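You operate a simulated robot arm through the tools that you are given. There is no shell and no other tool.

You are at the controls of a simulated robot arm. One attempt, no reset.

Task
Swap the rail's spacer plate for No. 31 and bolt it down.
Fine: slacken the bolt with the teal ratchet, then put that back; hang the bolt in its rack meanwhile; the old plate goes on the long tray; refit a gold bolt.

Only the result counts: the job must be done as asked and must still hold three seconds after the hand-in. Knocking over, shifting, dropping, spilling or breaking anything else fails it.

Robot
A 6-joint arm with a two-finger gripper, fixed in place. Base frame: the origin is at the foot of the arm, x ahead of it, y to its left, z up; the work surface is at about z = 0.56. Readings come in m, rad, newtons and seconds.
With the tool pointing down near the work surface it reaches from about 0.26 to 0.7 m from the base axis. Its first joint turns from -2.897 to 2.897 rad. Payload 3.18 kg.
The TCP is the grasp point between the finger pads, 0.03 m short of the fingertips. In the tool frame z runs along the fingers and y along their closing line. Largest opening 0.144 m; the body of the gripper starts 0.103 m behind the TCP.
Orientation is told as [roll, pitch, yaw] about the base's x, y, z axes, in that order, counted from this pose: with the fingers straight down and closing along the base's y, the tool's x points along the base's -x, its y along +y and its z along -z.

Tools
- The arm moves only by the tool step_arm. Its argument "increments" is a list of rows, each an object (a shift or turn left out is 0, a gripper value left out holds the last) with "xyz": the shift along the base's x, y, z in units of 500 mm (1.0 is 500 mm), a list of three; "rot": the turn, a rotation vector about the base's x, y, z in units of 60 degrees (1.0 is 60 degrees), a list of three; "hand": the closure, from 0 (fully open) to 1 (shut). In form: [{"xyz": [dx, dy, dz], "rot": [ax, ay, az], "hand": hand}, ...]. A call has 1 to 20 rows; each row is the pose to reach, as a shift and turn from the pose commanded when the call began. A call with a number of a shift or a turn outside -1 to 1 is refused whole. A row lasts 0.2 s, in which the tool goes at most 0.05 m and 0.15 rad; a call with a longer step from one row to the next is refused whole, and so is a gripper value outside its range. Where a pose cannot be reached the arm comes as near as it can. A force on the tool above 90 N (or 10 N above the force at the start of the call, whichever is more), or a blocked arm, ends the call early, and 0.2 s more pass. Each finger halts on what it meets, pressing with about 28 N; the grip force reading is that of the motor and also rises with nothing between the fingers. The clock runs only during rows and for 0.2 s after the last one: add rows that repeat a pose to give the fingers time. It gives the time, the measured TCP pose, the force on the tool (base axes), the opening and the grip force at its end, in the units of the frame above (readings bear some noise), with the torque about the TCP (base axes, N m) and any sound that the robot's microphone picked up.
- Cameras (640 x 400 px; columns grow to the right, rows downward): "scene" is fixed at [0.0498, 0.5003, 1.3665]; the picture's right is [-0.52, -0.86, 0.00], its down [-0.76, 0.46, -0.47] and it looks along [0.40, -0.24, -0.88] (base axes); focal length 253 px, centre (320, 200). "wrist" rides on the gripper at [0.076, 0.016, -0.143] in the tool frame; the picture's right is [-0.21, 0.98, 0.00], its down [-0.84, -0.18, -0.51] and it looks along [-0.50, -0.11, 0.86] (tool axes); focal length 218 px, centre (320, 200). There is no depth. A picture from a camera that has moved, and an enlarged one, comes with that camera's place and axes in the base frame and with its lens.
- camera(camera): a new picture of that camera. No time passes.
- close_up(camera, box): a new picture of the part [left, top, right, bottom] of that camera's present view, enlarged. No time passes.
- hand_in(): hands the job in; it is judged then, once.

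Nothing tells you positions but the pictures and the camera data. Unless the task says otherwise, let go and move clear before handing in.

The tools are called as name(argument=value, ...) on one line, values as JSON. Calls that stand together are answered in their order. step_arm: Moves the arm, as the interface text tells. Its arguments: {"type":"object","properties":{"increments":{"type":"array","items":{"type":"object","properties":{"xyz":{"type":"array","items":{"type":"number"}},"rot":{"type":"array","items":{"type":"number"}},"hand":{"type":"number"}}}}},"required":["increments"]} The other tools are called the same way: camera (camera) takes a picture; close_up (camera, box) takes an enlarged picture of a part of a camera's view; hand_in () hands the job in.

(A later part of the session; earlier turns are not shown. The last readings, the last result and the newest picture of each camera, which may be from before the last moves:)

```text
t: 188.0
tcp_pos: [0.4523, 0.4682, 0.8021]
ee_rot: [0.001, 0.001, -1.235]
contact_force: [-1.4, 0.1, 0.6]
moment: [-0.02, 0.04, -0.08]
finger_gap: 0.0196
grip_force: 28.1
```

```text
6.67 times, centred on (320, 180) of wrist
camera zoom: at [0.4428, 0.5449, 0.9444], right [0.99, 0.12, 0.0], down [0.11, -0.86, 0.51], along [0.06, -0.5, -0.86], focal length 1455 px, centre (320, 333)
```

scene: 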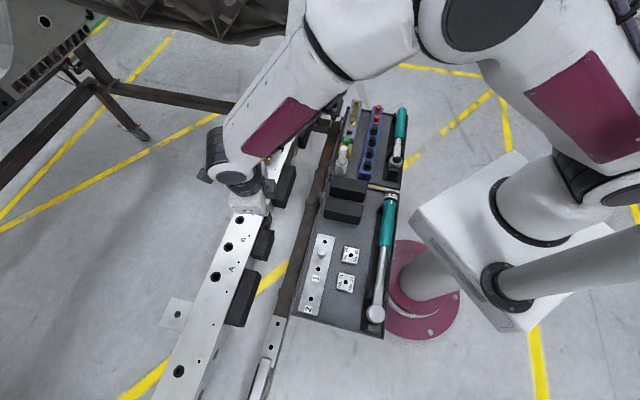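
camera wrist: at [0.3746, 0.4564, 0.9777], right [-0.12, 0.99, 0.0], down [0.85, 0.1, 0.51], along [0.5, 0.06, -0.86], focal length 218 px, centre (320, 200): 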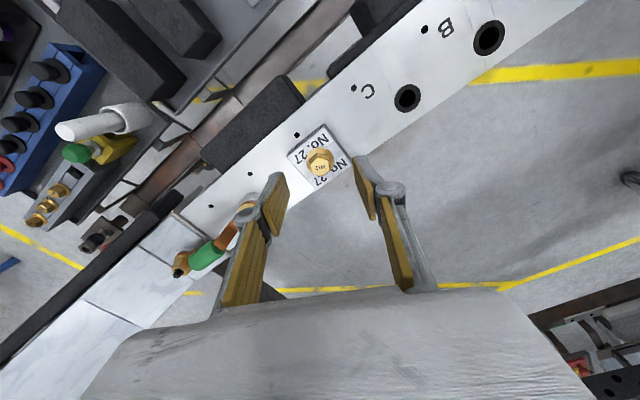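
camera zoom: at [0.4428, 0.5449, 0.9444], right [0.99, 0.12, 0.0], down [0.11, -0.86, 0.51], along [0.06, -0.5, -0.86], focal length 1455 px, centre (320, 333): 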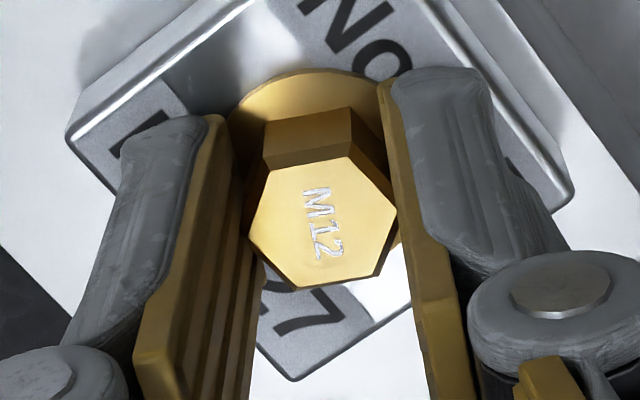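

The bolt stayed put while the fingers slipped round the head, so it has been nipped tight again. I'll try gripping the wider flange for more torque.

step_arm(increments=[{"hand": 0.85}, {"hand": 0.7}, {"hand": 0.7}, {"xyz": [0, 0, -0.005]}, {"xyz": [0, 0, -0.01]}, {"xyz": [0, 0, -0.01]}])

step_arm(increments=[{"hand": 0.8}, {"hand": 0.9}, {"hand": 1.0}, {"hand": 1.0}])

close_up(camera="wrist", box=[290, 150, 350, 210])

close_up(camera="scene", box=[235, 165, 275, 205])

```text
t: 189.4
tcp_pos: [0.4528, 0.4681, 0.7961]
ee_rot: [0.0, 0.002, -1.239]
contact_force: [0.2, 0.5, -0.2]
moment: [0.0, -0.01, -0.01]
finger_gap: 0.043
grip_force: 0.1
```

```text
t: 190.4
tcp_pos: [0.4516, 0.4672, 0.7972]
ee_rot: [-0.001, 0.001, -1.237]
contact_force: [-1.6, -0.7, 3.3]
moment: [-0.03, 0.04, 0.0]
finger_gap: 0.0275
grip_force: 27.8
```

```text
6.67 times, centred on (320, 180) of wrist
camera zoom: at [0.443, 0.5446, 0.9396], right [0.99, 0.12, 0.0], down [0.11, -0.86, 0.51], along [0.06, -0.5, -0.86], focal length 1455 px, centre (320, 333)
```

zoom: 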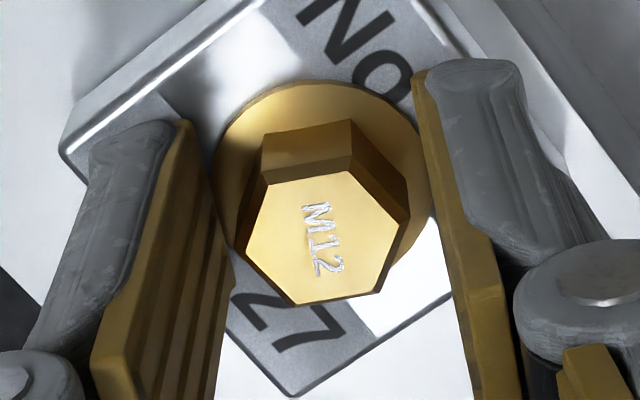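

```text
10.00 times, centred on (255, 185) of scene
camera zoom: at [0.0498, 0.5003, 1.3665], right [-0.52, -0.86, 0.0], down [-0.76, 0.46, -0.47], along [0.4, -0.24, -0.88], focal length 2533 px, centre (970, 350)
```

zoom: 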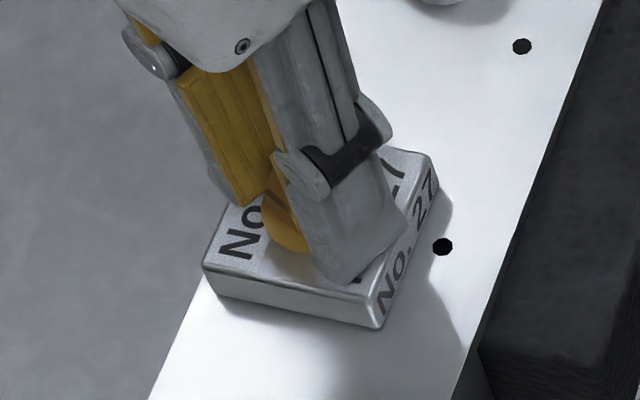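

Flange gripped (27.5 mm). I'll turn counterclockwise 30° and compare.

step_arm(increments=[{"rot": [0, 0, 0.1]}, {"rot": [0, 0, 0.2]}, {"rot": [0, 0, 0.3]}, {"rot": [0, 0, 0.4]}, {"rot": [0, 0, 0.5]}, {"rot": [0, 0, 0.5]}])

close_up(camera="wrist", box=[290, 150, 350, 210])

```text
t: 191.8
tcp_pos: [0.4514, 0.4668, 0.7981]
ee_rot: [0.004, 0.0, -0.711]
contact_force: [-18.5, -6.8, 38.1]
moment: [-0.23, 0.49, -0.25]
finger_gap: 0.0193
grip_force: 27.5
```

```text
6.67 times, centred on (320, 180) of wrist
camera zoom: at [0.4048, 0.5291, 0.941], right [0.8, 0.6, 0.0], down [0.52, -0.69, 0.51], along [0.31, -0.4, -0.86], focal length 1455 px, centre (320, 333)
```

zoom: 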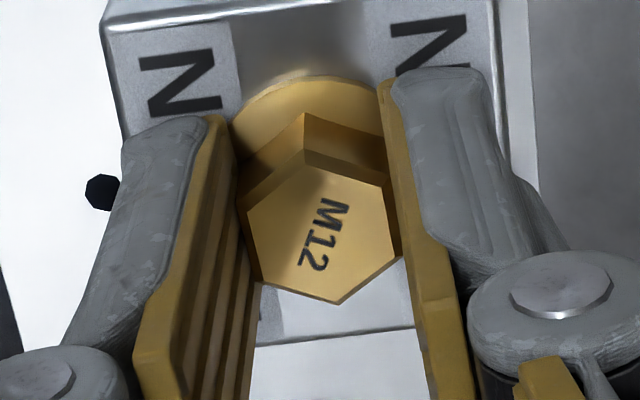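

The bolt is definitely tight again, so I need the ratchet a second time. I'll open, lift clear, and go back to its cradle.

step_arm(increments=[{"xyz": [0, 0, 0.006]}, {"xyz": [0, 0, 0.006], "hand": 0.8}, {"xyz": [0, 0, 0.006], "hand": 0.6}, {"xyz": [0, 0, 0.03], "hand": 0.5}, {"xyz": [0, 0, 0.07]}, {"xyz": [0, 0, 0.09]}, {"xyz": [-0.06, -0.07, 0.1]}, {"xyz": [-0.1, -0.15, 0.12]}, {"xyz": [-0.1, -0.15, 0.12]}])

close_up(camera="scene", box=[245, 175, 265, 195])

```text
t: 193.8
tcp_pos: [0.4014, 0.3924, 0.8562]
ee_rot: [0.0, 0.002, -0.716]
contact_force: [-0.4, 0.1, 0.1]
moment: [0.04, -0.01, 0.02]
finger_gap: 0.0722
grip_force: 0.0
```

```text
16.00 times, centred on (255, 185) of scene
camera zoom: at [0.0498, 0.5003, 1.3665], right [-0.52, -0.86, 0.0], down [-0.76, 0.46, -0.47], along [0.4, -0.24, -0.88], focal length 4052 px, centre (1360, 440)
```

zoom: 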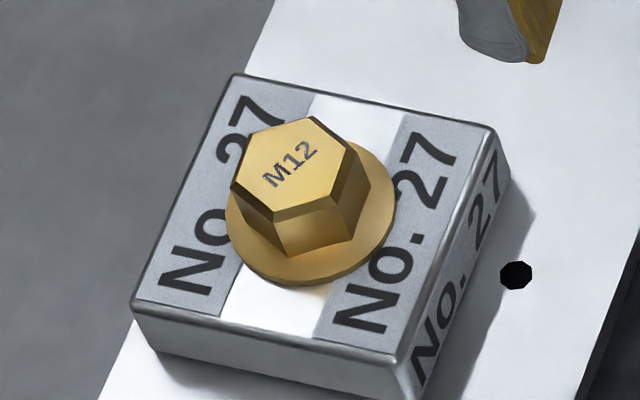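

step_arm(increments=[{"xyz": [-0.01, -0.04, 0.03], "rot": [0, 0, 0.14]}, {"xyz": [-0.01, -0.1, 0.06], "rot": [0, 0, 0.28]}, {"xyz": [0, -0.18, 0.08], "rot": [0, 0, 0.42]}, {"xyz": [0.01, -0.26, 0.09], "rot": [0, 0, 0.56]}, {"xyz": [0.02, -0.34, 0.09], "rot": [0, 0, 0.7]}, {"xyz": [0.03, -0.42, 0.09], "rot": [0, 0, 0.84]}, {"xyz": [0.04, -0.5, 0.09], "rot": [0, 0, 0.98]}, {"xyz": [0.04, -0.5, 0.09], "rot": [0, 0, 1.0]}])

step_arm(increments=[{"xyz": [0.015, -0.07, 0], "rot": [0, 0, 0.14]}, {"xyz": [0.03, -0.14, 0], "rot": [0, 0, 0.28]}, {"xyz": [0.045, -0.21, 0], "rot": [0, 0, 0.42]}, {"xyz": [0.06, -0.28, 0], "rot": [0, 0, 0.56]}, {"xyz": [0.075, -0.35, 0], "rot": [0, 0, 0.7]}, {"xyz": [0.09, -0.42, 0], "rot": [0, 0, 0.84]}, {"xyz": [0.1, -0.49, 0], "rot": [0, 0, 0.98]}, {"xyz": [0.104, -0.51, 0], "rot": [0, 0, 1.0]}, {"xyz": [0.104, -0.51, 0], "rot": [0, 0, 1.0]}])

step_arm(increments=[{"rot": [0, 0, 0.14]}, {"rot": [0, 0, 0.28]}, {"rot": [0, 0, 0.42]}, {"rot": [0, 0, 0.56]}, {"rot": [0, 0, 0.7]}, {"rot": [0, 0, 0.84]}, {"rot": [0, 0, 0.917]}, {"rot": [0, 0, 0.917]}])

camera(camera="wrist")

```text
t: 195.6
tcp_pos: [0.4226, 0.1432, 0.9001]
ee_rot: [0.0, -0.002, 0.335]
contact_force: [-0.3, -0.8, -0.2]
moment: [-0.02, -0.01, 0.04]
finger_gap: 0.0719
grip_force: 0.1
```

```text
t: 197.6
tcp_pos: [0.4745, -0.1129, 0.9007]
ee_rot: [0.001, 0.002, 1.381]
contact_force: [-0.5, -0.7, -1.9]
moment: [0.04, 0.03, 0.01]
finger_gap: 0.0716
grip_force: 0.0
```

```text
t: 199.4
tcp_pos: [0.4737, -0.1123, 0.9012]
ee_rot: [-0.001, 0.001, 2.341]
contact_force: [-0.9, 0.0, -0.2]
moment: [0.04, 0.02, -0.02]
finger_gap: 0.0721
grip_force: 0.1
```

```text
taken
camera wrist: at [0.5163, -0.1792, 1.0443], right [-0.85, -0.53, 0.0], down [-0.46, 0.73, 0.51], along [-0.27, 0.43, -0.86], focal length 218 px, centre (320, 200)
```

wrist: 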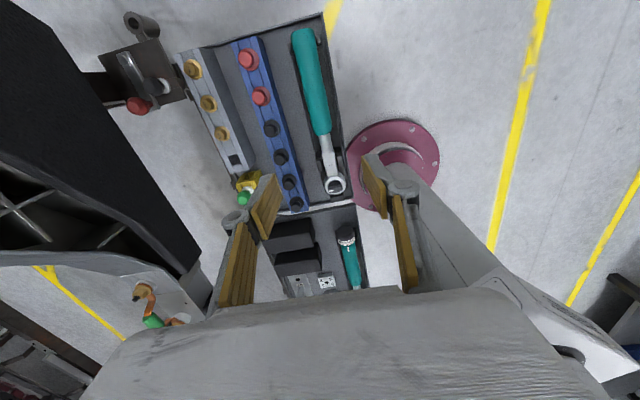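

step_arm(increments=[{"xyz": [0, 0, -0.08]}, {"xyz": [0, 0, -0.16]}, {"xyz": [0, 0, -0.24]}, {"xyz": [0, 0, -0.32]}, {"xyz": [0, 0, -0.4]}, {"xyz": [0, 0, -0.46]}, {"xyz": [0, 0, -0.52]}, {"xyz": [0, 0, -0.55]}, {"xyz": [0, 0, -0.5656]}, {"xyz": [0, 0, -0.5656]}])

step_arm(increments=[{"hand": 0.75}, {"hand": 1.0}, {"hand": 1.0}, {"hand": 1.0}])

camera(camera="wrist")

close_up(camera="scene", box=[375, 130, 415, 190])

```text
t: 201.6
tcp_pos: [0.4737, -0.1129, 0.6187]
ee_rot: [0.001, 0.004, 2.341]
contact_force: [0.7, 0.0, -0.2]
moment: [-0.02, -0.03, 0.03]
finger_gap: 0.0718
grip_force: 0.0
```

```text
t: 202.6
tcp_pos: [0.4739, -0.1111, 0.6188]
ee_rot: [-0.001, 0.0, 2.34]
contact_force: [-0.4, 0.0, -0.4]
moment: [-0.03, -0.03, 0.14]
finger_gap: 0.0355
grip_force: 28.3
```

```text
taken
camera wrist: at [0.5158, -0.1794, 0.7615], right [-0.85, -0.53, 0.0], down [-0.46, 0.73, 0.51], along [-0.27, 0.43, -0.86], focal length 218 px, centre (320, 200)
```

wrist: 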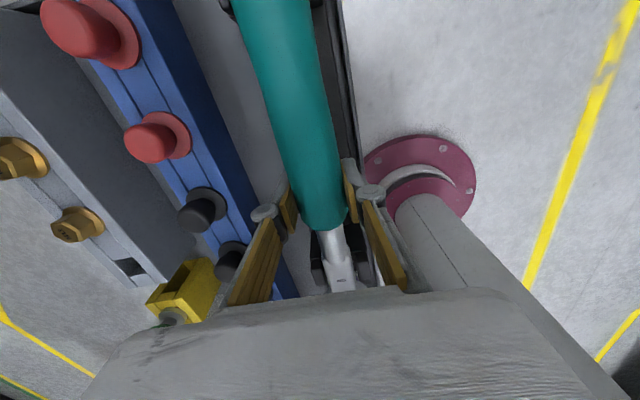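

```text
6.67 times, centred on (395, 160) of scene
camera zoom: at [0.0498, 0.5003, 1.3665], right [-0.52, -0.86, 0.0], down [-0.76, 0.46, -0.47], along [0.4, -0.24, -0.88], focal length 1688 px, centre (-180, 467)
```

zoom: 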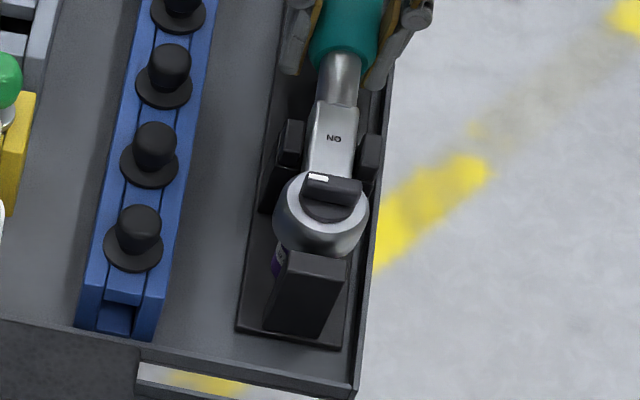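

Ratchet gripped again in the same place. I'll lift it and carry it back to the bolt, this time starting with the handle at about 0° so there's a long counterclockwise sweep.

step_arm(increments=[{"xyz": [0, 0, 0.01]}, {"xyz": [0, 0, 0.03]}, {"xyz": [0, 0, 0.07]}, {"xyz": [0, 0, 0.12]}, {"xyz": [0, 0, 0.17]}, {"xyz": [0, 0, 0.22]}, {"xyz": [0, 0, 0.27]}, {"xyz": [0, 0, 0.32]}, {"xyz": [0, 0, 0.37]}, {"xyz": [0, 0, 0.42]}, {"xyz": [0, 0, 0.47]}, {"xyz": [0, 0, 0.51]}, {"xyz": [0, 0, 0.55]}, {"xyz": [0, 0, 0.56]}, {"xyz": [0, 0, 0.56]}])

step_arm(increments=[{"xyz": [-0.006, 0.02, 0], "rot": [0, 0, -0.05]}, {"xyz": [-0.02, 0.06, 0], "rot": [0, 0, -0.12]}, {"xyz": [-0.034, 0.1, 0], "rot": [0, 0, -0.19]}, {"xyz": [-0.048, 0.15, 0], "rot": [0, 0, -0.26]}, {"xyz": [-0.062, 0.2, 0], "rot": [0, 0, -0.33]}, {"xyz": [-0.076, 0.25, 0], "rot": [0, 0, -0.4]}, {"xyz": [-0.09, 0.3, 0], "rot": [0, 0, -0.47]}, {"xyz": [-0.104, 0.35, 0], "rot": [0, 0, -0.54]}, {"xyz": [-0.118, 0.4, 0], "rot": [0, 0, -0.61]}, {"xyz": [-0.132, 0.45, 0], "rot": [0, 0, -0.68]}, {"xyz": [-0.146, 0.5, 0], "rot": [0, 0, -0.75]}, {"xyz": [-0.16, 0.55, 0], "rot": [0, 0, -0.82]}, {"xyz": [-0.166, 0.57, 0], "rot": [0, 0, -0.85]}, {"xyz": [-0.166, 0.57, 0], "rot": [0, 0, -0.85]}])

step_arm(increments=[{"xyz": [-0.006, 0.02, 0], "rot": [0, 0, -0.05]}, {"xyz": [-0.02, 0.06, 0], "rot": [0, 0, -0.12]}, {"xyz": [-0.034, 0.1, 0], "rot": [0, 0, -0.19]}, {"xyz": [-0.048, 0.15, 0], "rot": [0, 0, -0.26]}, {"xyz": [-0.062, 0.2, 0], "rot": [0, 0, -0.33]}, {"xyz": [-0.076, 0.25, 0], "rot": [0, 0, -0.4]}, {"xyz": [-0.09, 0.3, 0], "rot": [0, 0, -0.47]}, {"xyz": [-0.104, 0.35, 0], "rot": [0, 0, -0.54]}, {"xyz": [-0.118, 0.4, 0], "rot": [0, 0, -0.61]}, {"xyz": [-0.132, 0.45, 0], "rot": [0, 0, -0.68]}, {"xyz": [-0.14, 0.5, 0], "rot": [0, 0, -0.75]}, {"xyz": [-0.146, 0.55, 0], "rot": [0, 0, -0.82]}, {"xyz": [-0.148, 0.586, 0], "rot": [0, 0, -0.85]}, {"xyz": [-0.148, 0.586, 0], "rot": [0, 0, -0.85]}])

camera(camera="scene")

```text
t: 205.8
tcp_pos: [0.4746, -0.1121, 0.8976]
ee_rot: [0.0, 0.001, 2.341]
contact_force: [0.2, 0.3, -6.6]
moment: [-0.13, -0.1, 0.0]
finger_gap: 0.0353
grip_force: 27.9
```

```text
t: 208.8
tcp_pos: [0.3909, 0.173, 0.8984]
ee_rot: [0.0, 0.001, 1.449]
contact_force: [-0.6, 0.4, -6.4]
moment: [-0.17, 0.05, -0.01]
finger_gap: 0.0355
grip_force: 28.0
```

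```text
t: 211.8
tcp_pos: [0.3175, 0.4666, 0.8983]
ee_rot: [0.0, 0.002, 0.558]
contact_force: [0.3, 0.5, -6.8]
moment: [-0.11, 0.12, 0.02]
finger_gap: 0.0357
grip_force: 28.1
```

```text
taken
```

scene: 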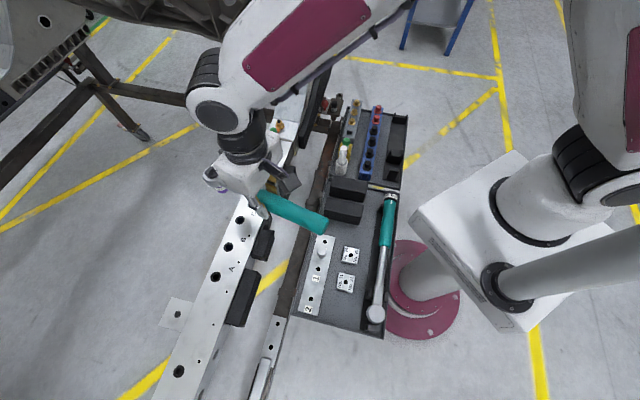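

At 0° the arm would hide the bolt from the scene camera. I'll first align and seat at 27°, where I can see it, to calibrate, then go to the start angle.

step_arm(increments=[{"xyz": [0.009, -0.041, 0], "rot": [0, 0, -0.028]}, {"xyz": [0.018, -0.083, -0.03], "rot": [0, 0, -0.056]}, {"xyz": [0.0272, -0.1244, -0.06], "rot": [0, 0, -0.083]}, {"xyz": [0.0272, -0.1244, -0.09], "rot": [0, 0, -0.083]}, {"xyz": [0.0272, -0.1244, -0.09], "rot": [0, 0, -0.083]}])

close_up(camera="scene", box=[235, 155, 275, 195])

close_up(camera="wrist", box=[325, 215, 375, 295])

```text
t: 213.0
tcp_pos: [0.331, 0.4024, 0.8542]
ee_rot: [-0.001, 0.0, 0.473]
contact_force: [0.5, 0.0, -6.5]
moment: [-0.06, 0.14, -0.04]
finger_gap: 0.0354
grip_force: 28.5
```

```text
10.00 times, centred on (255, 175) of scene
camera zoom: at [0.0498, 0.5003, 1.3665], right [-0.52, -0.86, 0.0], down [-0.76, 0.46, -0.47], along [0.4, -0.24, -0.88], focal length 2533 px, centre (970, 450)
```

zoom: 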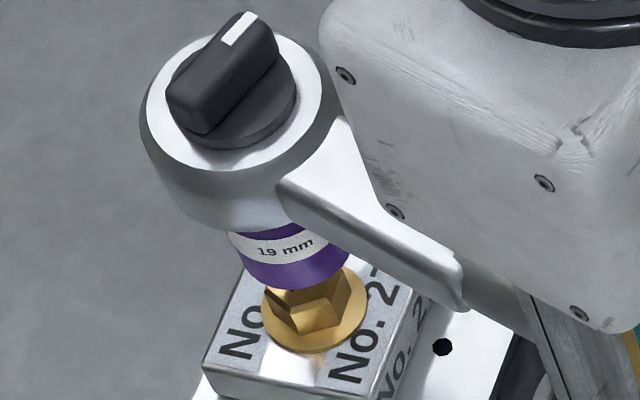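

```text
5.00 times, centred on (350, 255) of wrist
camera zoom: at [0.2554, 0.3826, 0.9963], right [-0.26, 0.97, 0.0], down [0.83, 0.22, 0.51], along [0.49, 0.13, -0.86], focal length 1091 px, centre (170, -75)
```

zoom: 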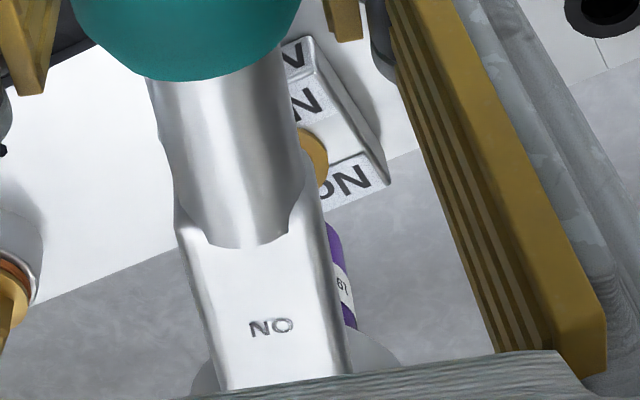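

I need +1.1 mm in y. I'll apply that and lower in gentle steps.

step_arm(increments=[{"xyz": [0.0003, 0.0022, -0.01]}, {"xyz": [0.0003, 0.0022, -0.024]}, {"xyz": [0.0003, 0.0022, -0.034]}, {"xyz": [0.0003, 0.0022, -0.034]}])

close_up(camera="scene", box=[240, 165, 270, 195])

close_up(camera="wrist", box=[330, 220, 370, 290])

```text
t: 214.0
tcp_pos: [0.3308, 0.405, 0.8355]
ee_rot: [0.001, 0.001, 0.473]
contact_force: [-0.1, -0.5, -7.1]
moment: [-0.03, 0.11, 0.0]
finger_gap: 0.0353
grip_force: 27.8
```

```text
13.33 times, centred on (255, 180) of scene
camera zoom: at [0.0498, 0.5003, 1.3665], right [-0.52, -0.86, 0.0], down [-0.76, 0.46, -0.47], along [0.4, -0.24, -0.88], focal length 3377 px, centre (1187, 467)
```

zoom: 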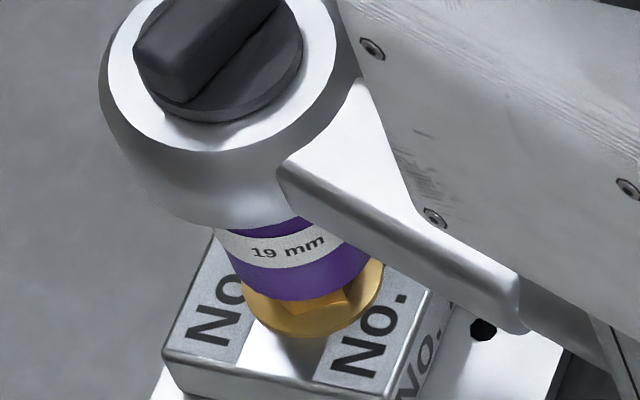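

```text
5.71 times, centred on (350, 255) of wrist
camera zoom: at [0.2556, 0.384, 0.9791], right [-0.26, 0.97, 0.0], down [0.83, 0.22, 0.51], along [0.49, 0.13, -0.86], focal length 1247 px, centre (149, -114)
```

zoom: 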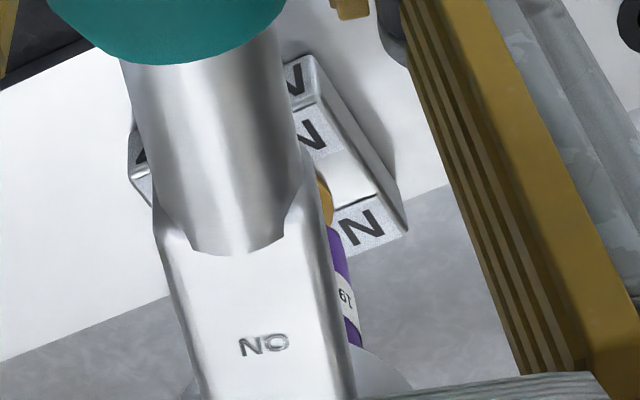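

step_arm(increments=[{"xyz": [0.0003, -0.0013, 0]}, {"xyz": [0.0003, -0.0013, -0.006]}, {"xyz": [0.0003, -0.0013, -0.01]}, {"xyz": [0.0003, -0.0013, -0.01]}])

step_arm(increments=[{"xyz": [0, 0, -0.002]}, {"xyz": [0, 0, -0.004]}, {"xyz": [0, 0, -0.004]}])

step_arm(increments=[{"xyz": [0, 0, -0.002]}, {"xyz": [0, 0, -0.003]}, {"xyz": [0, 0, -0.003]}])

close_up(camera="scene", box=[240, 165, 270, 195])

```text
t: 215.0
tcp_pos: [0.3308, 0.4044, 0.831]
ee_rot: [0.0, 0.0, 0.473]
contact_force: [2.1, 1.0, -6.7]
moment: [-0.01, 0.04, 0.03]
finger_gap: 0.0357
grip_force: 28.2
```

```text
t: 215.8
tcp_pos: [0.3303, 0.4038, 0.8294]
ee_rot: [-0.001, 0.001, 0.474]
contact_force: [0.5, 0.5, -6.7]
moment: [-0.02, 0.09, 0.01]
finger_gap: 0.0354
grip_force: 28.0
```

```text
t: 216.6
tcp_pos: [0.3312, 0.4047, 0.8275]
ee_rot: [0.0, 0.002, 0.474]
contact_force: [0.5, 1.6, -6.0]
moment: [-0.03, 0.08, 0.07]
finger_gap: 0.0353
grip_force: 28.0
```

```text
13.33 times, centred on (255, 180) of scene
camera zoom: at [0.0498, 0.5003, 1.3665], right [-0.52, -0.86, 0.0], down [-0.76, 0.46, -0.47], along [0.4, -0.24, -0.88], focal length 3377 px, centre (1187, 467)
```

zoom: 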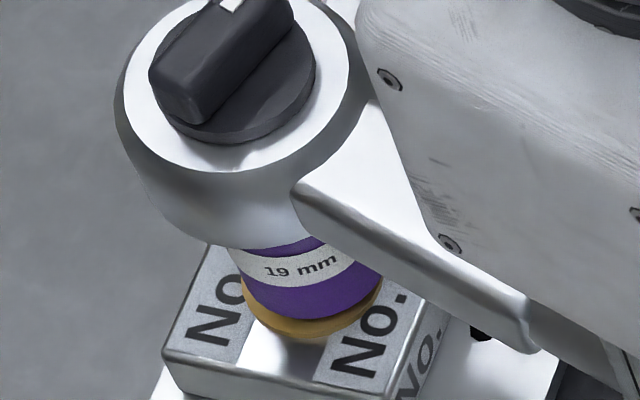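

step_arm(increments=[{"xyz": [0, 0, -0.002]}, {"xyz": [0, 0, -0.004]}, {"xyz": [0, 0, -0.004]}])

step_arm(increments=[{"xyz": [0, 0, -0.002]}, {"xyz": [0, 0, -0.003]}, {"xyz": [0, 0, -0.003]}])

close_up(camera="scene", box=[240, 165, 270, 195])

```text
t: 217.4
tcp_pos: [0.3304, 0.4039, 0.8255]
ee_rot: [0.001, 0.002, 0.474]
contact_force: [1.5, 2.1, -6.3]
moment: [-0.01, 0.02, 0.04]
finger_gap: 0.0352
grip_force: 28.1
```

```text
t: 218.2
tcp_pos: [0.3311, 0.4044, 0.8248]
ee_rot: [-0.001, 0.002, 0.473]
contact_force: [1.7, 0.2, -6.9]
moment: [0.01, 0.07, 0.04]
finger_gap: 0.0355
grip_force: 28.7
```

```text
13.33 times, centred on (255, 180) of scene
camera zoom: at [0.0498, 0.5003, 1.3665], right [-0.52, -0.86, 0.0], down [-0.76, 0.46, -0.47], along [0.4, -0.24, -0.88], focal length 3377 px, centre (1187, 467)
```

zoom: 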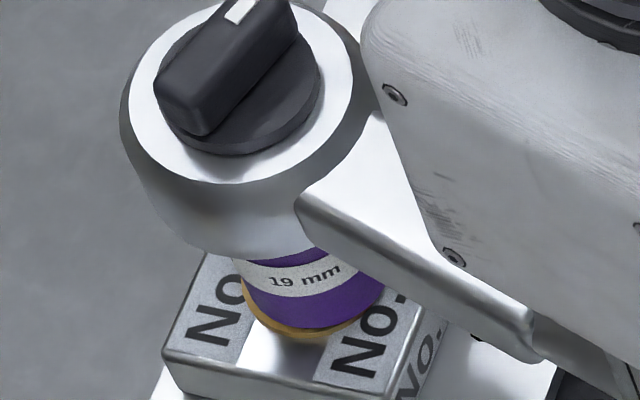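

step_arm(increments=[{"xyz": [0, 0, -0.002]}, {"xyz": [0, 0, -0.003]}, {"xyz": [0, 0, -0.003]}])

step_arm(increments=[{"xyz": [0, 0, -0.002]}, {"xyz": [0, 0, -0.003]}, {"xyz": [0, 0, -0.003]}])

close_up(camera="scene", box=[240, 165, 270, 195])

```text
t: 219.0
tcp_pos: [0.33, 0.4041, 0.8235]
ee_rot: [0.001, 0.003, 0.472]
contact_force: [1.5, 1.3, -6.1]
moment: [-0.05, 0.06, 0.07]
finger_gap: 0.0355
grip_force: 28.1
```

```text
t: 219.8
tcp_pos: [0.3309, 0.4042, 0.8218]
ee_rot: [0.0, 0.002, 0.472]
contact_force: [0.4, -0.1, 0.4]
moment: [0.42, -0.77, 0.01]
finger_gap: 0.0355
grip_force: 28.4
```

```text
13.33 times, centred on (255, 180) of scene
camera zoom: at [0.0498, 0.5003, 1.3665], right [-0.52, -0.86, 0.0], down [-0.76, 0.46, -0.47], along [0.4, -0.24, -0.88], focal length 3377 px, centre (1187, 467)
```

zoom: 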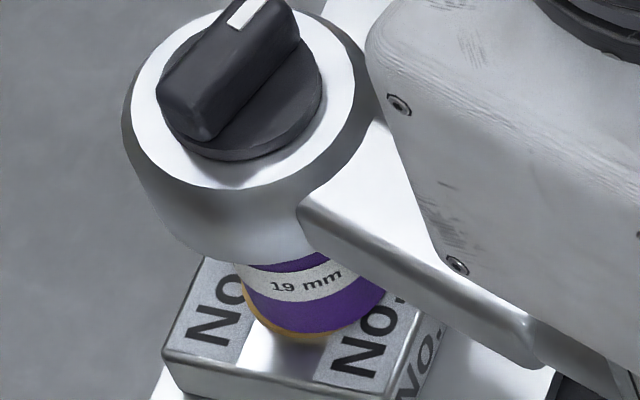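

Lightly resting on the hex (about 7 N), not yet in phase. I'll sweep clockwise with light contact toward about 6°, where it should drop in.

step_arm(increments=[{"xyz": [0, 0, 0.001]}, {"xyz": [-0.006, 0.0126, 0.001], "rot": [0, 0, -0.0497]}, {"xyz": [-0.0112, 0.0248, 0.001], "rot": [0, 0, -0.0974]}, {"xyz": [-0.0156, 0.0374, 0.001], "rot": [0, 0, -0.1451]}, {"xyz": [-0.0156, 0.0374, 0.001], "rot": [0, 0, -0.1451]}])

step_arm(increments=[{"xyz": [-0.0021, 0.0064, 0], "rot": [0, 0, -0.0239]}, {"xyz": [-0.004, 0.0128, 0], "rot": [0, 0, -0.0478]}, {"xyz": [-0.0057, 0.0193, 0], "rot": [0, 0, -0.0716]}, {"xyz": [-0.0072, 0.0258, 0], "rot": [0, 0, -0.0955]}, {"xyz": [-0.0072, 0.0258, 0], "rot": [0, 0, -0.0955]}])

```text
t: 221.0
tcp_pos: [0.3233, 0.4217, 0.8216]
ee_rot: [0.0, 0.001, 0.321]
contact_force: [1.1, 1.1, -3.5]
moment: [0.15, -0.22, 0.15]
finger_gap: 0.0353
grip_force: 28.1
```

```text
t: 222.2
tcp_pos: [0.3195, 0.4345, 0.8207]
ee_rot: [0.001, 0.003, 0.219]
contact_force: [2.8, 1.3, -2.7]
moment: [0.15, -0.51, 0.1]
finger_gap: 0.0355
grip_force: 28.5
```

step_arm(increments=[{"xyz": [-0.0013, 0.0065, 0], "rot": [0, 0, -0.0239]}, {"xyz": [-0.0026, 0.013, 0], "rot": [0, 0, -0.0478]}, {"xyz": [-0.0026, 0.013, 0], "rot": [0, 0, -0.0478]}])

step_arm(increments=[{"xyz": [-0.0009, 0.0066, 0], "rot": [0, 0, -0.0239]}, {"xyz": [-0.0018, 0.0132, 0], "rot": [0, 0, -0.0478]}, {"xyz": [-0.0018, 0.0132, 0], "rot": [0, 0, -0.0478]}])

step_arm(increments=[{"xyz": [-0.0006, 0.0053, 0], "rot": [0, 0, -0.0191]}, {"xyz": [-0.0012, 0.0106, 0], "rot": [0, 0, -0.0382]}, {"xyz": [-0.0012, 0.0106, 0], "rot": [0, 0, -0.0382]}])

```text
t: 223.0
tcp_pos: [0.3182, 0.4409, 0.8208]
ee_rot: [0.001, 0.002, 0.173]
contact_force: [0.7, 1.6, -6.4]
moment: [0.01, 0.09, 0.09]
finger_gap: 0.0356
grip_force: 27.6
```

```text
t: 223.8
tcp_pos: [0.3161, 0.4497, 0.8219]
ee_rot: [-0.001, 0.003, 0.12]
contact_force: [0.7, 1.8, -7.9]
moment: [0.03, 0.09, 0.11]
finger_gap: 0.0357
grip_force: 27.7
```

```text
t: 224.6
tcp_pos: [0.3176, 0.4537, 0.8209]
ee_rot: [0.0, 0.001, 0.081]
contact_force: [1.4, 0.1, -6.3]
moment: [0.04, 0.11, 0.15]
finger_gap: 0.0355
grip_force: 28.1
```

It dropped in at about 11°. I'll seat it a little more and then sweep counterclockwise, watching force and height.

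step_arm(increments=[{"xyz": [0, 0, -0.002]}, {"xyz": [0, 0, -0.002]}])

step_arm(increments=[{"xyz": [0.0008, -0.0079, 0], "rot": [0, 0, 0.0287]}, {"xyz": [0.0018, -0.0159, 0], "rot": [0, 0, 0.0573]}, {"xyz": [0.003, -0.0238, 0], "rot": [0, 0, 0.086]}, {"xyz": [0.0046, -0.0317, 0], "rot": [0, 0, 0.1146]}, {"xyz": [0.0046, -0.0317, 0], "rot": [0, 0, 0.1146]}])

```text
t: 225.2
tcp_pos: [0.3164, 0.4552, 0.8209]
ee_rot: [-0.001, 0.001, 0.082]
contact_force: [-1.2, -0.4, 0.1]
moment: [0.03, -0.84, -0.11]
finger_gap: 0.0354
grip_force: 27.7
```

```text
t: 226.4
tcp_pos: [0.3182, 0.4381, 0.821]
ee_rot: [0.0, 0.002, 0.2]
contact_force: [1.2, 0.7, -4.8]
moment: [0.08, -0.17, 0.12]
finger_gap: 0.0357
grip_force: 28.4
```

step_arm(increments=[{"xyz": [0.0038, -0.0157, 0], "rot": [0, 0, 0.0573]}, {"xyz": [0.0082, -0.031, 0], "rot": [0, 0, 0.1146]}, {"xyz": [0.0138, -0.046, 0], "rot": [0, 0, 0.1719]}, {"xyz": [0.02, -0.0608, 0], "rot": [0, 0, 0.2292]}, {"xyz": [0.02, -0.0608, 0], "rot": [0, 0, 0.2292]}])

close_up(camera="scene", box=[240, 165, 270, 195])

```text
t: 227.6
tcp_pos: [0.3286, 0.4074, 0.8217]
ee_rot: [0.0, 0.002, 0.442]
contact_force: [0.7, 0.5, -5.8]
moment: [0.02, -0.07, 0.07]
finger_gap: 0.0355
grip_force: 27.9
```

```text
13.33 times, centred on (255, 180) of scene
camera zoom: at [0.0498, 0.5003, 1.3665], right [-0.52, -0.86, 0.0], down [-0.76, 0.46, -0.47], along [0.4, -0.24, -0.88], focal length 3377 px, centre (1187, 467)
```

zoom: 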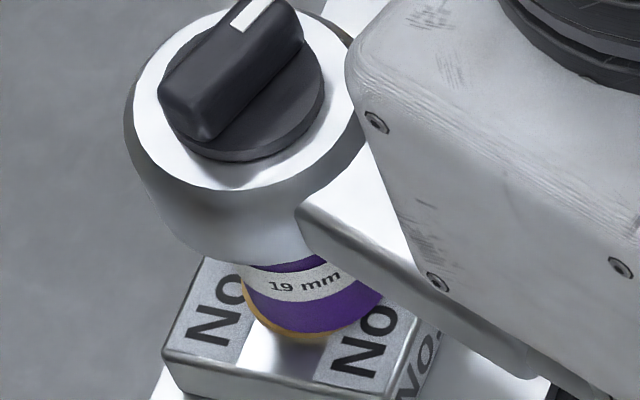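

step_arm(increments=[{"xyz": [0.0074, -0.0142, -0.001], "rot": [0, 0, 0.0573]}, {"xyz": [0.0154, -0.028, -0.001], "rot": [0, 0, 0.1146]}, {"xyz": [0.0244, -0.0413, -0.001], "rot": [0, 0, 0.1719]}, {"xyz": [0.034, -0.054, -0.001], "rot": [0, 0, 0.2292]}, {"xyz": [0.034, -0.054, -0.001], "rot": [0, 0, 0.2292]}])

close_up(camera="scene", box=[240, 165, 270, 195])

step_arm(increments=[{"xyz": [0.0105, -0.0122, 0], "rot": [0, 0, 0.0573]}, {"xyz": [0.0216, -0.0238, 0], "rot": [0, 0, 0.1146]}, {"xyz": [0.0335, -0.0345, 0], "rot": [0, 0, 0.1719]}, {"xyz": [0.0458, -0.0446, 0], "rot": [0, 0, 0.2292]}, {"xyz": [0.0458, -0.0446, 0], "rot": [0, 0, 0.2292]}])

close_up(camera="scene", box=[240, 165, 270, 195])

```text
t: 228.8
tcp_pos: [0.3469, 0.3811, 0.8203]
ee_rot: [0.0, -0.001, 0.681]
contact_force: [0.2, 0.3, -1.7]
moment: [0.29, -0.41, 0.04]
finger_gap: 0.0355
grip_force: 28.1
```

```text
13.33 times, centred on (255, 180) of scene
camera zoom: at [0.0498, 0.5003, 1.3665], right [-0.52, -0.86, 0.0], down [-0.76, 0.46, -0.47], along [0.4, -0.24, -0.88], focal length 3377 px, centre (1187, 467)
```

zoom: 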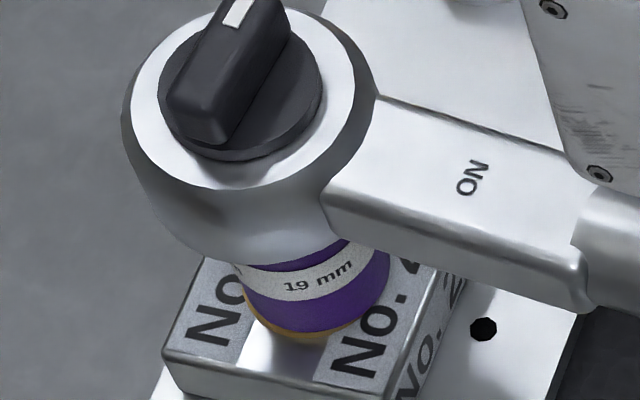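

```text
t: 230.0
tcp_pos: [0.3678, 0.359, 0.821]
ee_rot: [0.0, 0.002, 0.922]
contact_force: [0.9, 0.4, -5.2]
moment: [0.05, -0.03, -0.02]
finger_gap: 0.0354
grip_force: 27.8
```

```text
13.33 times, centred on (255, 180) of scene
camera zoom: at [0.0498, 0.5003, 1.3665], right [-0.52, -0.86, 0.0], down [-0.76, 0.46, -0.47], along [0.4, -0.24, -0.88], focal length 3377 px, centre (1187, 467)
```

zoom: 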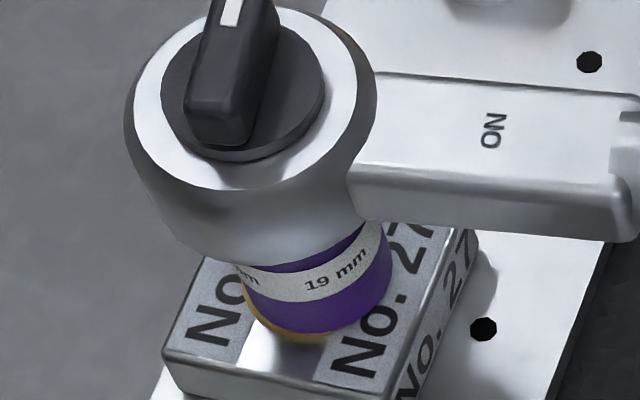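

Slightly off centre (about 0.8 mm). I'll nudge +y, lower gently, and continue the sweep.

step_arm(increments=[{"xyz": [0, 0.001, 0]}, {"xyz": [0, 0.0018, -0.001]}, {"xyz": [0, 0.0018, -0.002]}, {"xyz": [0, 0.0018, -0.002]}])

close_up(camera="scene", box=[240, 165, 270, 195])

step_arm(increments=[{"xyz": [0.0131, -0.0093, 0], "rot": [0, 0, 0.0573]}, {"xyz": [0.0266, -0.0178, 0], "rot": [0, 0, 0.1146]}, {"xyz": [0.0407, -0.0255, 0], "rot": [0, 0, 0.1719]}, {"xyz": [0.0552, -0.0324, 0], "rot": [0, 0, 0.2292]}, {"xyz": [0.0552, -0.0324, 0], "rot": [0, 0, 0.2292]}])

close_up(camera="scene", box=[240, 165, 270, 195])

```text
t: 231.0
tcp_pos: [0.3697, 0.3593, 0.8197]
ee_rot: [0.0, 0.0, 0.918]
contact_force: [-1.1, -2.6, 2.5]
moment: [0.72, -0.63, -0.12]
finger_gap: 0.0355
grip_force: 28.1
```

```text
13.33 times, centred on (255, 180) of scene
camera zoom: at [0.0498, 0.5003, 1.3665], right [-0.52, -0.86, 0.0], down [-0.76, 0.46, -0.47], along [0.4, -0.24, -0.88], focal length 3377 px, centre (1187, 467)
```

zoom: 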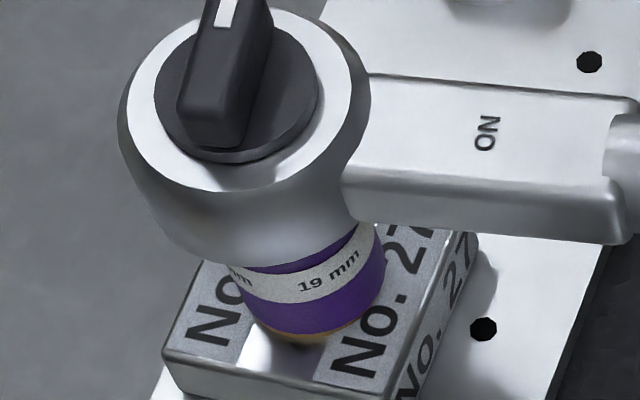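

```text
t: 232.2
tcp_pos: [0.3963, 0.344, 0.8189]
ee_rot: [-0.002, 0.002, 1.16]
contact_force: [0.9, 0.9, -2.8]
moment: [0.3, -0.15, -0.07]
finger_gap: 0.0353
grip_force: 27.5
```

```text
13.33 times, centred on (255, 180) of scene
camera zoom: at [0.0498, 0.5003, 1.3665], right [-0.52, -0.86, 0.0], down [-0.76, 0.46, -0.47], along [0.4, -0.24, -0.88], focal length 3377 px, centre (1187, 467)
```

zoom: 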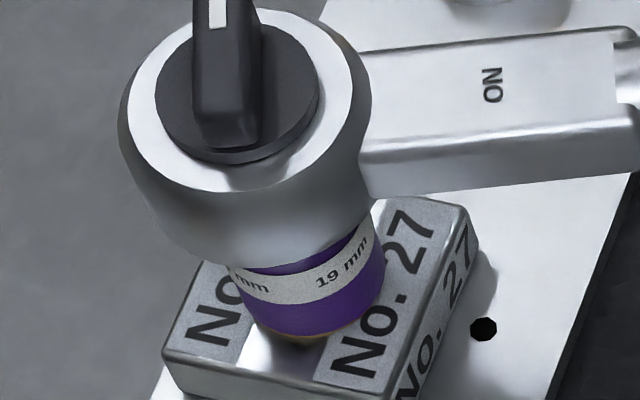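

step_arm(increments=[{"xyz": [0.0074, -0.0028, -0.0008], "rot": [0, 0, 0.0287]}, {"xyz": [0.0149, -0.0057, -0.0008], "rot": [0, 0, 0.0573]}, {"xyz": [0.0224, -0.0084, -0.0008], "rot": [0, 0, 0.086]}, {"xyz": [0.03, -0.011, -0.0008], "rot": [0, 0, 0.1146]}, {"xyz": [0.0378, -0.0128, -0.0008], "rot": [0, 0, 0.1433]}, {"xyz": [0.0456, -0.0146, -0.0008], "rot": [0, 0, 0.1719]}, {"xyz": [0.0612, -0.0182, -0.0008], "rot": [0, 0, 0.2292]}, {"xyz": [0.0612, -0.0182, -0.0008], "rot": [0, 0, 0.2292]}])

close_up(camera="scene", box=[240, 165, 270, 195])

```text
t: 234.0
tcp_pos: [0.4271, 0.333, 0.8185]
ee_rot: [0.0, 0.002, 1.399]
contact_force: [1.0, 1.7, -3.5]
moment: [0.36, -0.14, -0.14]
finger_gap: 0.0355
grip_force: 28.3
```

```text
13.33 times, centred on (255, 180) of scene
camera zoom: at [0.0498, 0.5003, 1.3665], right [-0.52, -0.86, 0.0], down [-0.76, 0.46, -0.47], along [0.4, -0.24, -0.88], focal length 3377 px, centre (1187, 467)
```

zoom: 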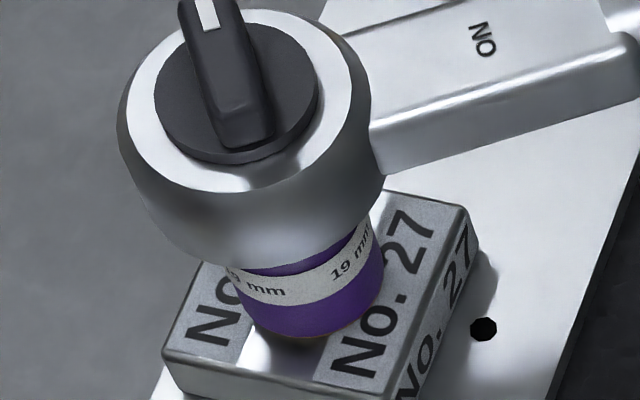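

I'll lift and check the bolt's state.

step_arm(increments=[{"xyz": [0, 0, 0.015]}, {"xyz": [0, 0, 0.04]}, {"xyz": [0, 0, 0.07]}, {"xyz": [0, 0, 0.1]}, {"xyz": [0, 0, 0.12]}, {"xyz": [0, 0, 0.12]}])

close_up(camera="scene", box=[245, 175, 265, 195])

```text
t: 235.4
tcp_pos: [0.4273, 0.3345, 0.8786]
ee_rot: [0.0, 0.003, 1.399]
contact_force: [0.5, 0.4, -7.0]
moment: [-0.18, -0.01, 0.02]
finger_gap: 0.0357
grip_force: 27.3
```

```text
16.00 times, centred on (255, 185) of scene
camera zoom: at [0.0498, 0.5003, 1.3665], right [-0.52, -0.86, 0.0], down [-0.76, 0.46, -0.47], along [0.4, -0.24, -0.88], focal length 4052 px, centre (1360, 440)
```

zoom: 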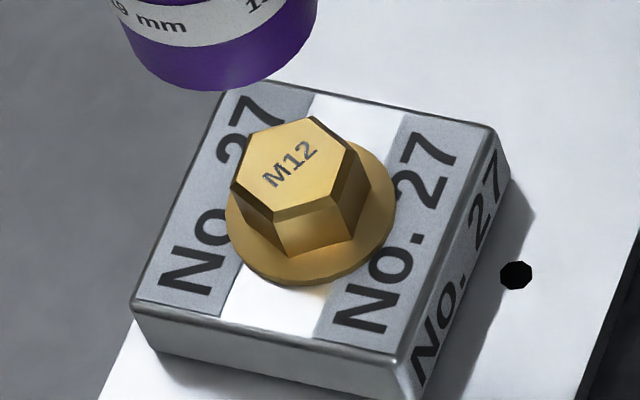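

The bolt didn't move; I think I swept through the phase too quickly. The first time it caught during a slow sweep, and by that geometry it should catch now near 6°. I'll go there and sweep slowly counterclockwise.

step_arm(increments=[{"xyz": [-0.015, 0.003, 0], "rot": [0, 0, -0.09]}, {"xyz": [-0.04, 0.012, 0], "rot": [0, 0, -0.19]}, {"xyz": [-0.065, 0.024, 0], "rot": [0, 0, -0.29]}, {"xyz": [-0.088, 0.04, 0], "rot": [0, 0, -0.39]}, {"xyz": [-0.11, 0.058, 0], "rot": [0, 0, -0.49]}, {"xyz": [-0.131, 0.079, 0], "rot": [0, 0, -0.59]}, {"xyz": [-0.15, 0.102, 0], "rot": [0, 0, -0.69]}, {"xyz": [-0.167, 0.127, 0], "rot": [0, 0, -0.79]}, {"xyz": [-0.181, 0.153, 0], "rot": [0, 0, -0.89]}, {"xyz": [-0.193, 0.18, 0], "rot": [0, 0, -0.99]}, {"xyz": [-0.193, 0.18, 0], "rot": [0, 0, -0.99]}])

step_arm(increments=[{"xyz": [-0.01, 0.027, 0], "rot": [0, 0, -0.1]}, {"xyz": [-0.017, 0.054, 0], "rot": [0, 0, -0.2]}, {"xyz": [-0.022, 0.081, 0], "rot": [0, 0, -0.3]}, {"xyz": [-0.026, 0.104, 0], "rot": [0, 0, -0.4225]}, {"xyz": [-0.026, 0.104, 0], "rot": [0, 0, -0.4225]}])

close_up(camera="scene", box=[225, 150, 285, 200])

close_up(camera="wrist", box=[310, 200, 380, 295])

```text
t: 237.8
tcp_pos: [0.3308, 0.4244, 0.8783]
ee_rot: [-0.001, 0.001, 0.363]
contact_force: [0.0, 0.0, -6.5]
moment: [-0.08, 0.16, 0.03]
finger_gap: 0.0353
grip_force: 28.5
```

```text
t: 239.0
tcp_pos: [0.3171, 0.4769, 0.8794]
ee_rot: [0.002, 0.0, -0.08]
contact_force: [-0.8, 0.3, -6.1]
moment: [0.01, 0.15, 0.01]
finger_gap: 0.0357
grip_force: 28.5
```

```text
8.00 times, centred on (255, 175) of scene
camera zoom: at [0.0498, 0.5003, 1.3665], right [-0.52, -0.86, 0.0], down [-0.76, 0.46, -0.47], along [0.4, -0.24, -0.88], focal length 2026 px, centre (840, 400)
```

zoom: 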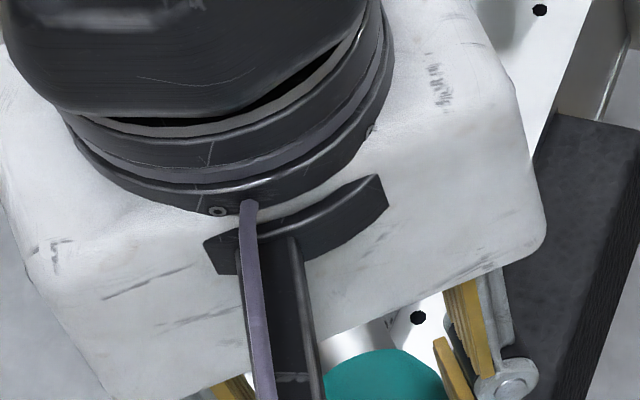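

```text
4.21 times, centred on (345, 248) of wrist
camera zoom: at [0.2431, 0.4981, 1.0216], right [0.29, 0.96, 0.0], down [0.83, -0.25, 0.51], along [0.49, -0.15, -0.86], focal length 919 px, centre (215, 0)
```

zoom: 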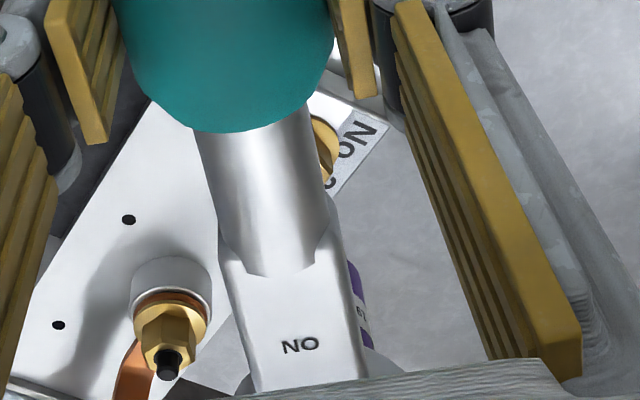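

step_arm(increments=[{"xyz": [0, 0.0015, -0.04]}, {"xyz": [0, 0.0015, -0.08]}, {"xyz": [0, 0.0015, -0.1]}, {"xyz": [0, 0.0015, -0.1]}])

step_arm(increments=[{"xyz": [0, 0, -0.004]}, {"xyz": [0, 0, -0.008]}, {"xyz": [0, 0, -0.008]}])

step_arm(increments=[{"xyz": [0, 0, -0.002]}, {"xyz": [0, 0, -0.004]}, {"xyz": [0, 0, -0.004]}])

```text
t: 240.0
tcp_pos: [0.3172, 0.4771, 0.8275]
ee_rot: [0.0, 0.002, -0.079]
contact_force: [-0.7, 0.3, -7.1]
moment: [0.0, 0.14, 0.01]
finger_gap: 0.0356
grip_force: 27.8
```

```text
t: 240.8
tcp_pos: [0.318, 0.4769, 0.8249]
ee_rot: [0.002, 0.001, -0.078]
contact_force: [-0.2, -0.9, -6.7]
moment: [0.0, 0.12, 0.03]
finger_gap: 0.0354
grip_force: 28.0
```

```text
t: 241.6
tcp_pos: [0.3178, 0.4786, 0.8216]
ee_rot: [0.002, 0.0, -0.078]
contact_force: [-7.7, 1.5, 3.2]
moment: [-0.02, -0.94, 0.07]
finger_gap: 0.0354
grip_force: 28.0
```

step_arm(increments=[{"xyz": [0, 0, 0.003]}, {"xyz": [-0.002, 0, 0.003]}, {"xyz": [-0.002, 0, 0.003]}])

step_arm(increments=[{"xyz": [0, 0, -0.002]}, {"xyz": [0, 0, -0.003]}, {"xyz": [0, 0, -0.003]}])

step_arm(increments=[{"xyz": [0, 0, -0.001]}, {"xyz": [0, 0, -0.002]}, {"xyz": [0, 0, -0.002]}])

```text
t: 242.4
tcp_pos: [0.3168, 0.4756, 0.8236]
ee_rot: [0.0, 0.001, -0.079]
contact_force: [3.7, 3.6, -8.5]
moment: [0.16, 0.22, 0.47]
finger_gap: 0.0356
grip_force: 27.9
```

```text
t: 243.2
tcp_pos: [0.3186, 0.4781, 0.8231]
ee_rot: [0.0, 0.0, -0.078]
contact_force: [4.1, 0.4, 0.7]
moment: [-0.02, -0.99, 0.13]
finger_gap: 0.0354
grip_force: 28.2
```

```text
t: 244.0
tcp_pos: [0.3167, 0.4767, 0.8222]
ee_rot: [0.0, 0.003, -0.078]
contact_force: [0.4, 2.3, 0.0]
moment: [0.03, -0.75, 0.37]
finger_gap: 0.0355
grip_force: 28.2
```

step_arm(increments=[{"xyz": [0, 0, 0.002]}, {"xyz": [0.0005, 0.0012, 0.002]}, {"xyz": [0.0005, 0.0012, 0.002]}])

step_arm(increments=[{"xyz": [0, 0, -0.002]}, {"xyz": [0, 0, -0.004]}, {"xyz": [0, 0, -0.004]}])

close_up(camera="wrist", box=[320, 215, 370, 290])

```text
t: 244.8
tcp_pos: [0.3164, 0.476, 0.8221]
ee_rot: [-0.004, 0.001, -0.08]
contact_force: [0.3, -0.2, -7.0]
moment: [0.03, 0.17, 0.02]
finger_gap: 0.0355
grip_force: 28.1
```

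```text
t: 245.6
tcp_pos: [0.3171, 0.477, 0.8205]
ee_rot: [0.0, 0.001, -0.079]
contact_force: [-0.2, -0.9, -6.7]
moment: [-0.01, 0.17, -0.01]
finger_gap: 0.0356
grip_force: 27.9
```

```text
5.33 times, centred on (345, 252) of wrist
camera zoom: at [0.2423, 0.4989, 0.9639], right [0.28, 0.96, 0.0], down [0.83, -0.25, 0.51], along [0.49, -0.14, -0.86], focal length 1164 px, centre (187, -80)
```

zoom: 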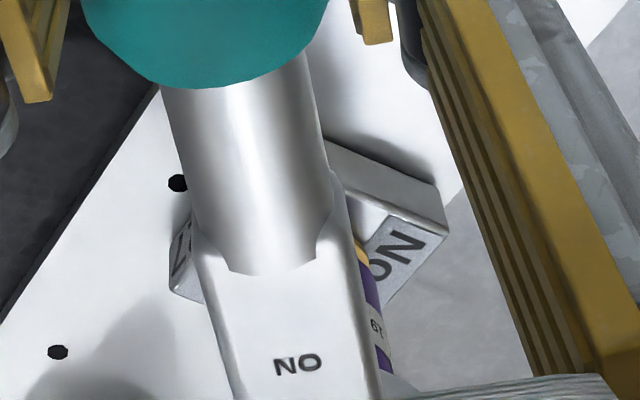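

step_arm(increments=[{"xyz": [0, 0, -0.002]}, {"xyz": [0, 0, -0.003]}, {"xyz": [0, 0, -0.003]}])

step_arm(increments=[{"xyz": [0, 0, -0.001]}, {"xyz": [0, 0, -0.002]}, {"xyz": [0, 0, -0.002]}])

```text
t: 246.4
tcp_pos: [0.3169, 0.4776, 0.8192]
ee_rot: [0.001, 0.001, -0.079]
contact_force: [-0.2, -0.2, -6.1]
moment: [0.02, 0.14, -0.02]
finger_gap: 0.0354
grip_force: 27.5
```

```text
t: 247.2
tcp_pos: [0.3168, 0.4772, 0.8181]
ee_rot: [0.0, 0.0, -0.078]
contact_force: [1.1, -0.1, -6.9]
moment: [0.06, 0.13, 0.02]
finger_gap: 0.0359
grip_force: 27.8
```

step_arm(increments=[{"xyz": [0, 0, -0.001]}, {"xyz": [0, 0, -0.002]}, {"xyz": [0, 0, -0.002]}])

step_arm(increments=[{"xyz": [0, 0, -0.001]}, {"xyz": [0, 0, -0.002]}, {"xyz": [0, 0, -0.002]}])

step_arm(increments=[{"xyz": [0, 0, -0.001]}, {"xyz": [0, 0, -0.002]}, {"xyz": [0, 0, -0.002]}])

```text
t: 248.0
tcp_pos: [0.3181, 0.4782, 0.8177]
ee_rot: [0.0, 0.001, -0.077]
contact_force: [-1.7, 0.1, 0.3]
moment: [-0.06, -0.69, -0.08]
finger_gap: 0.0354
grip_force: 28.5
```

```text
t: 248.8
tcp_pos: [0.3169, 0.4764, 0.8168]
ee_rot: [0.001, -0.001, -0.079]
contact_force: [-2.1, 0.9, 2.7]
moment: [-0.02, -0.88, 0.17]
finger_gap: 0.0355
grip_force: 27.8
```

```text
t: 249.6
tcp_pos: [0.3162, 0.4781, 0.8154]
ee_rot: [0.0, -0.001, -0.08]
contact_force: [-0.5, 0.8, 0.8]
moment: [-0.03, -0.82, 0.13]
finger_gap: 0.0355
grip_force: 27.9
```

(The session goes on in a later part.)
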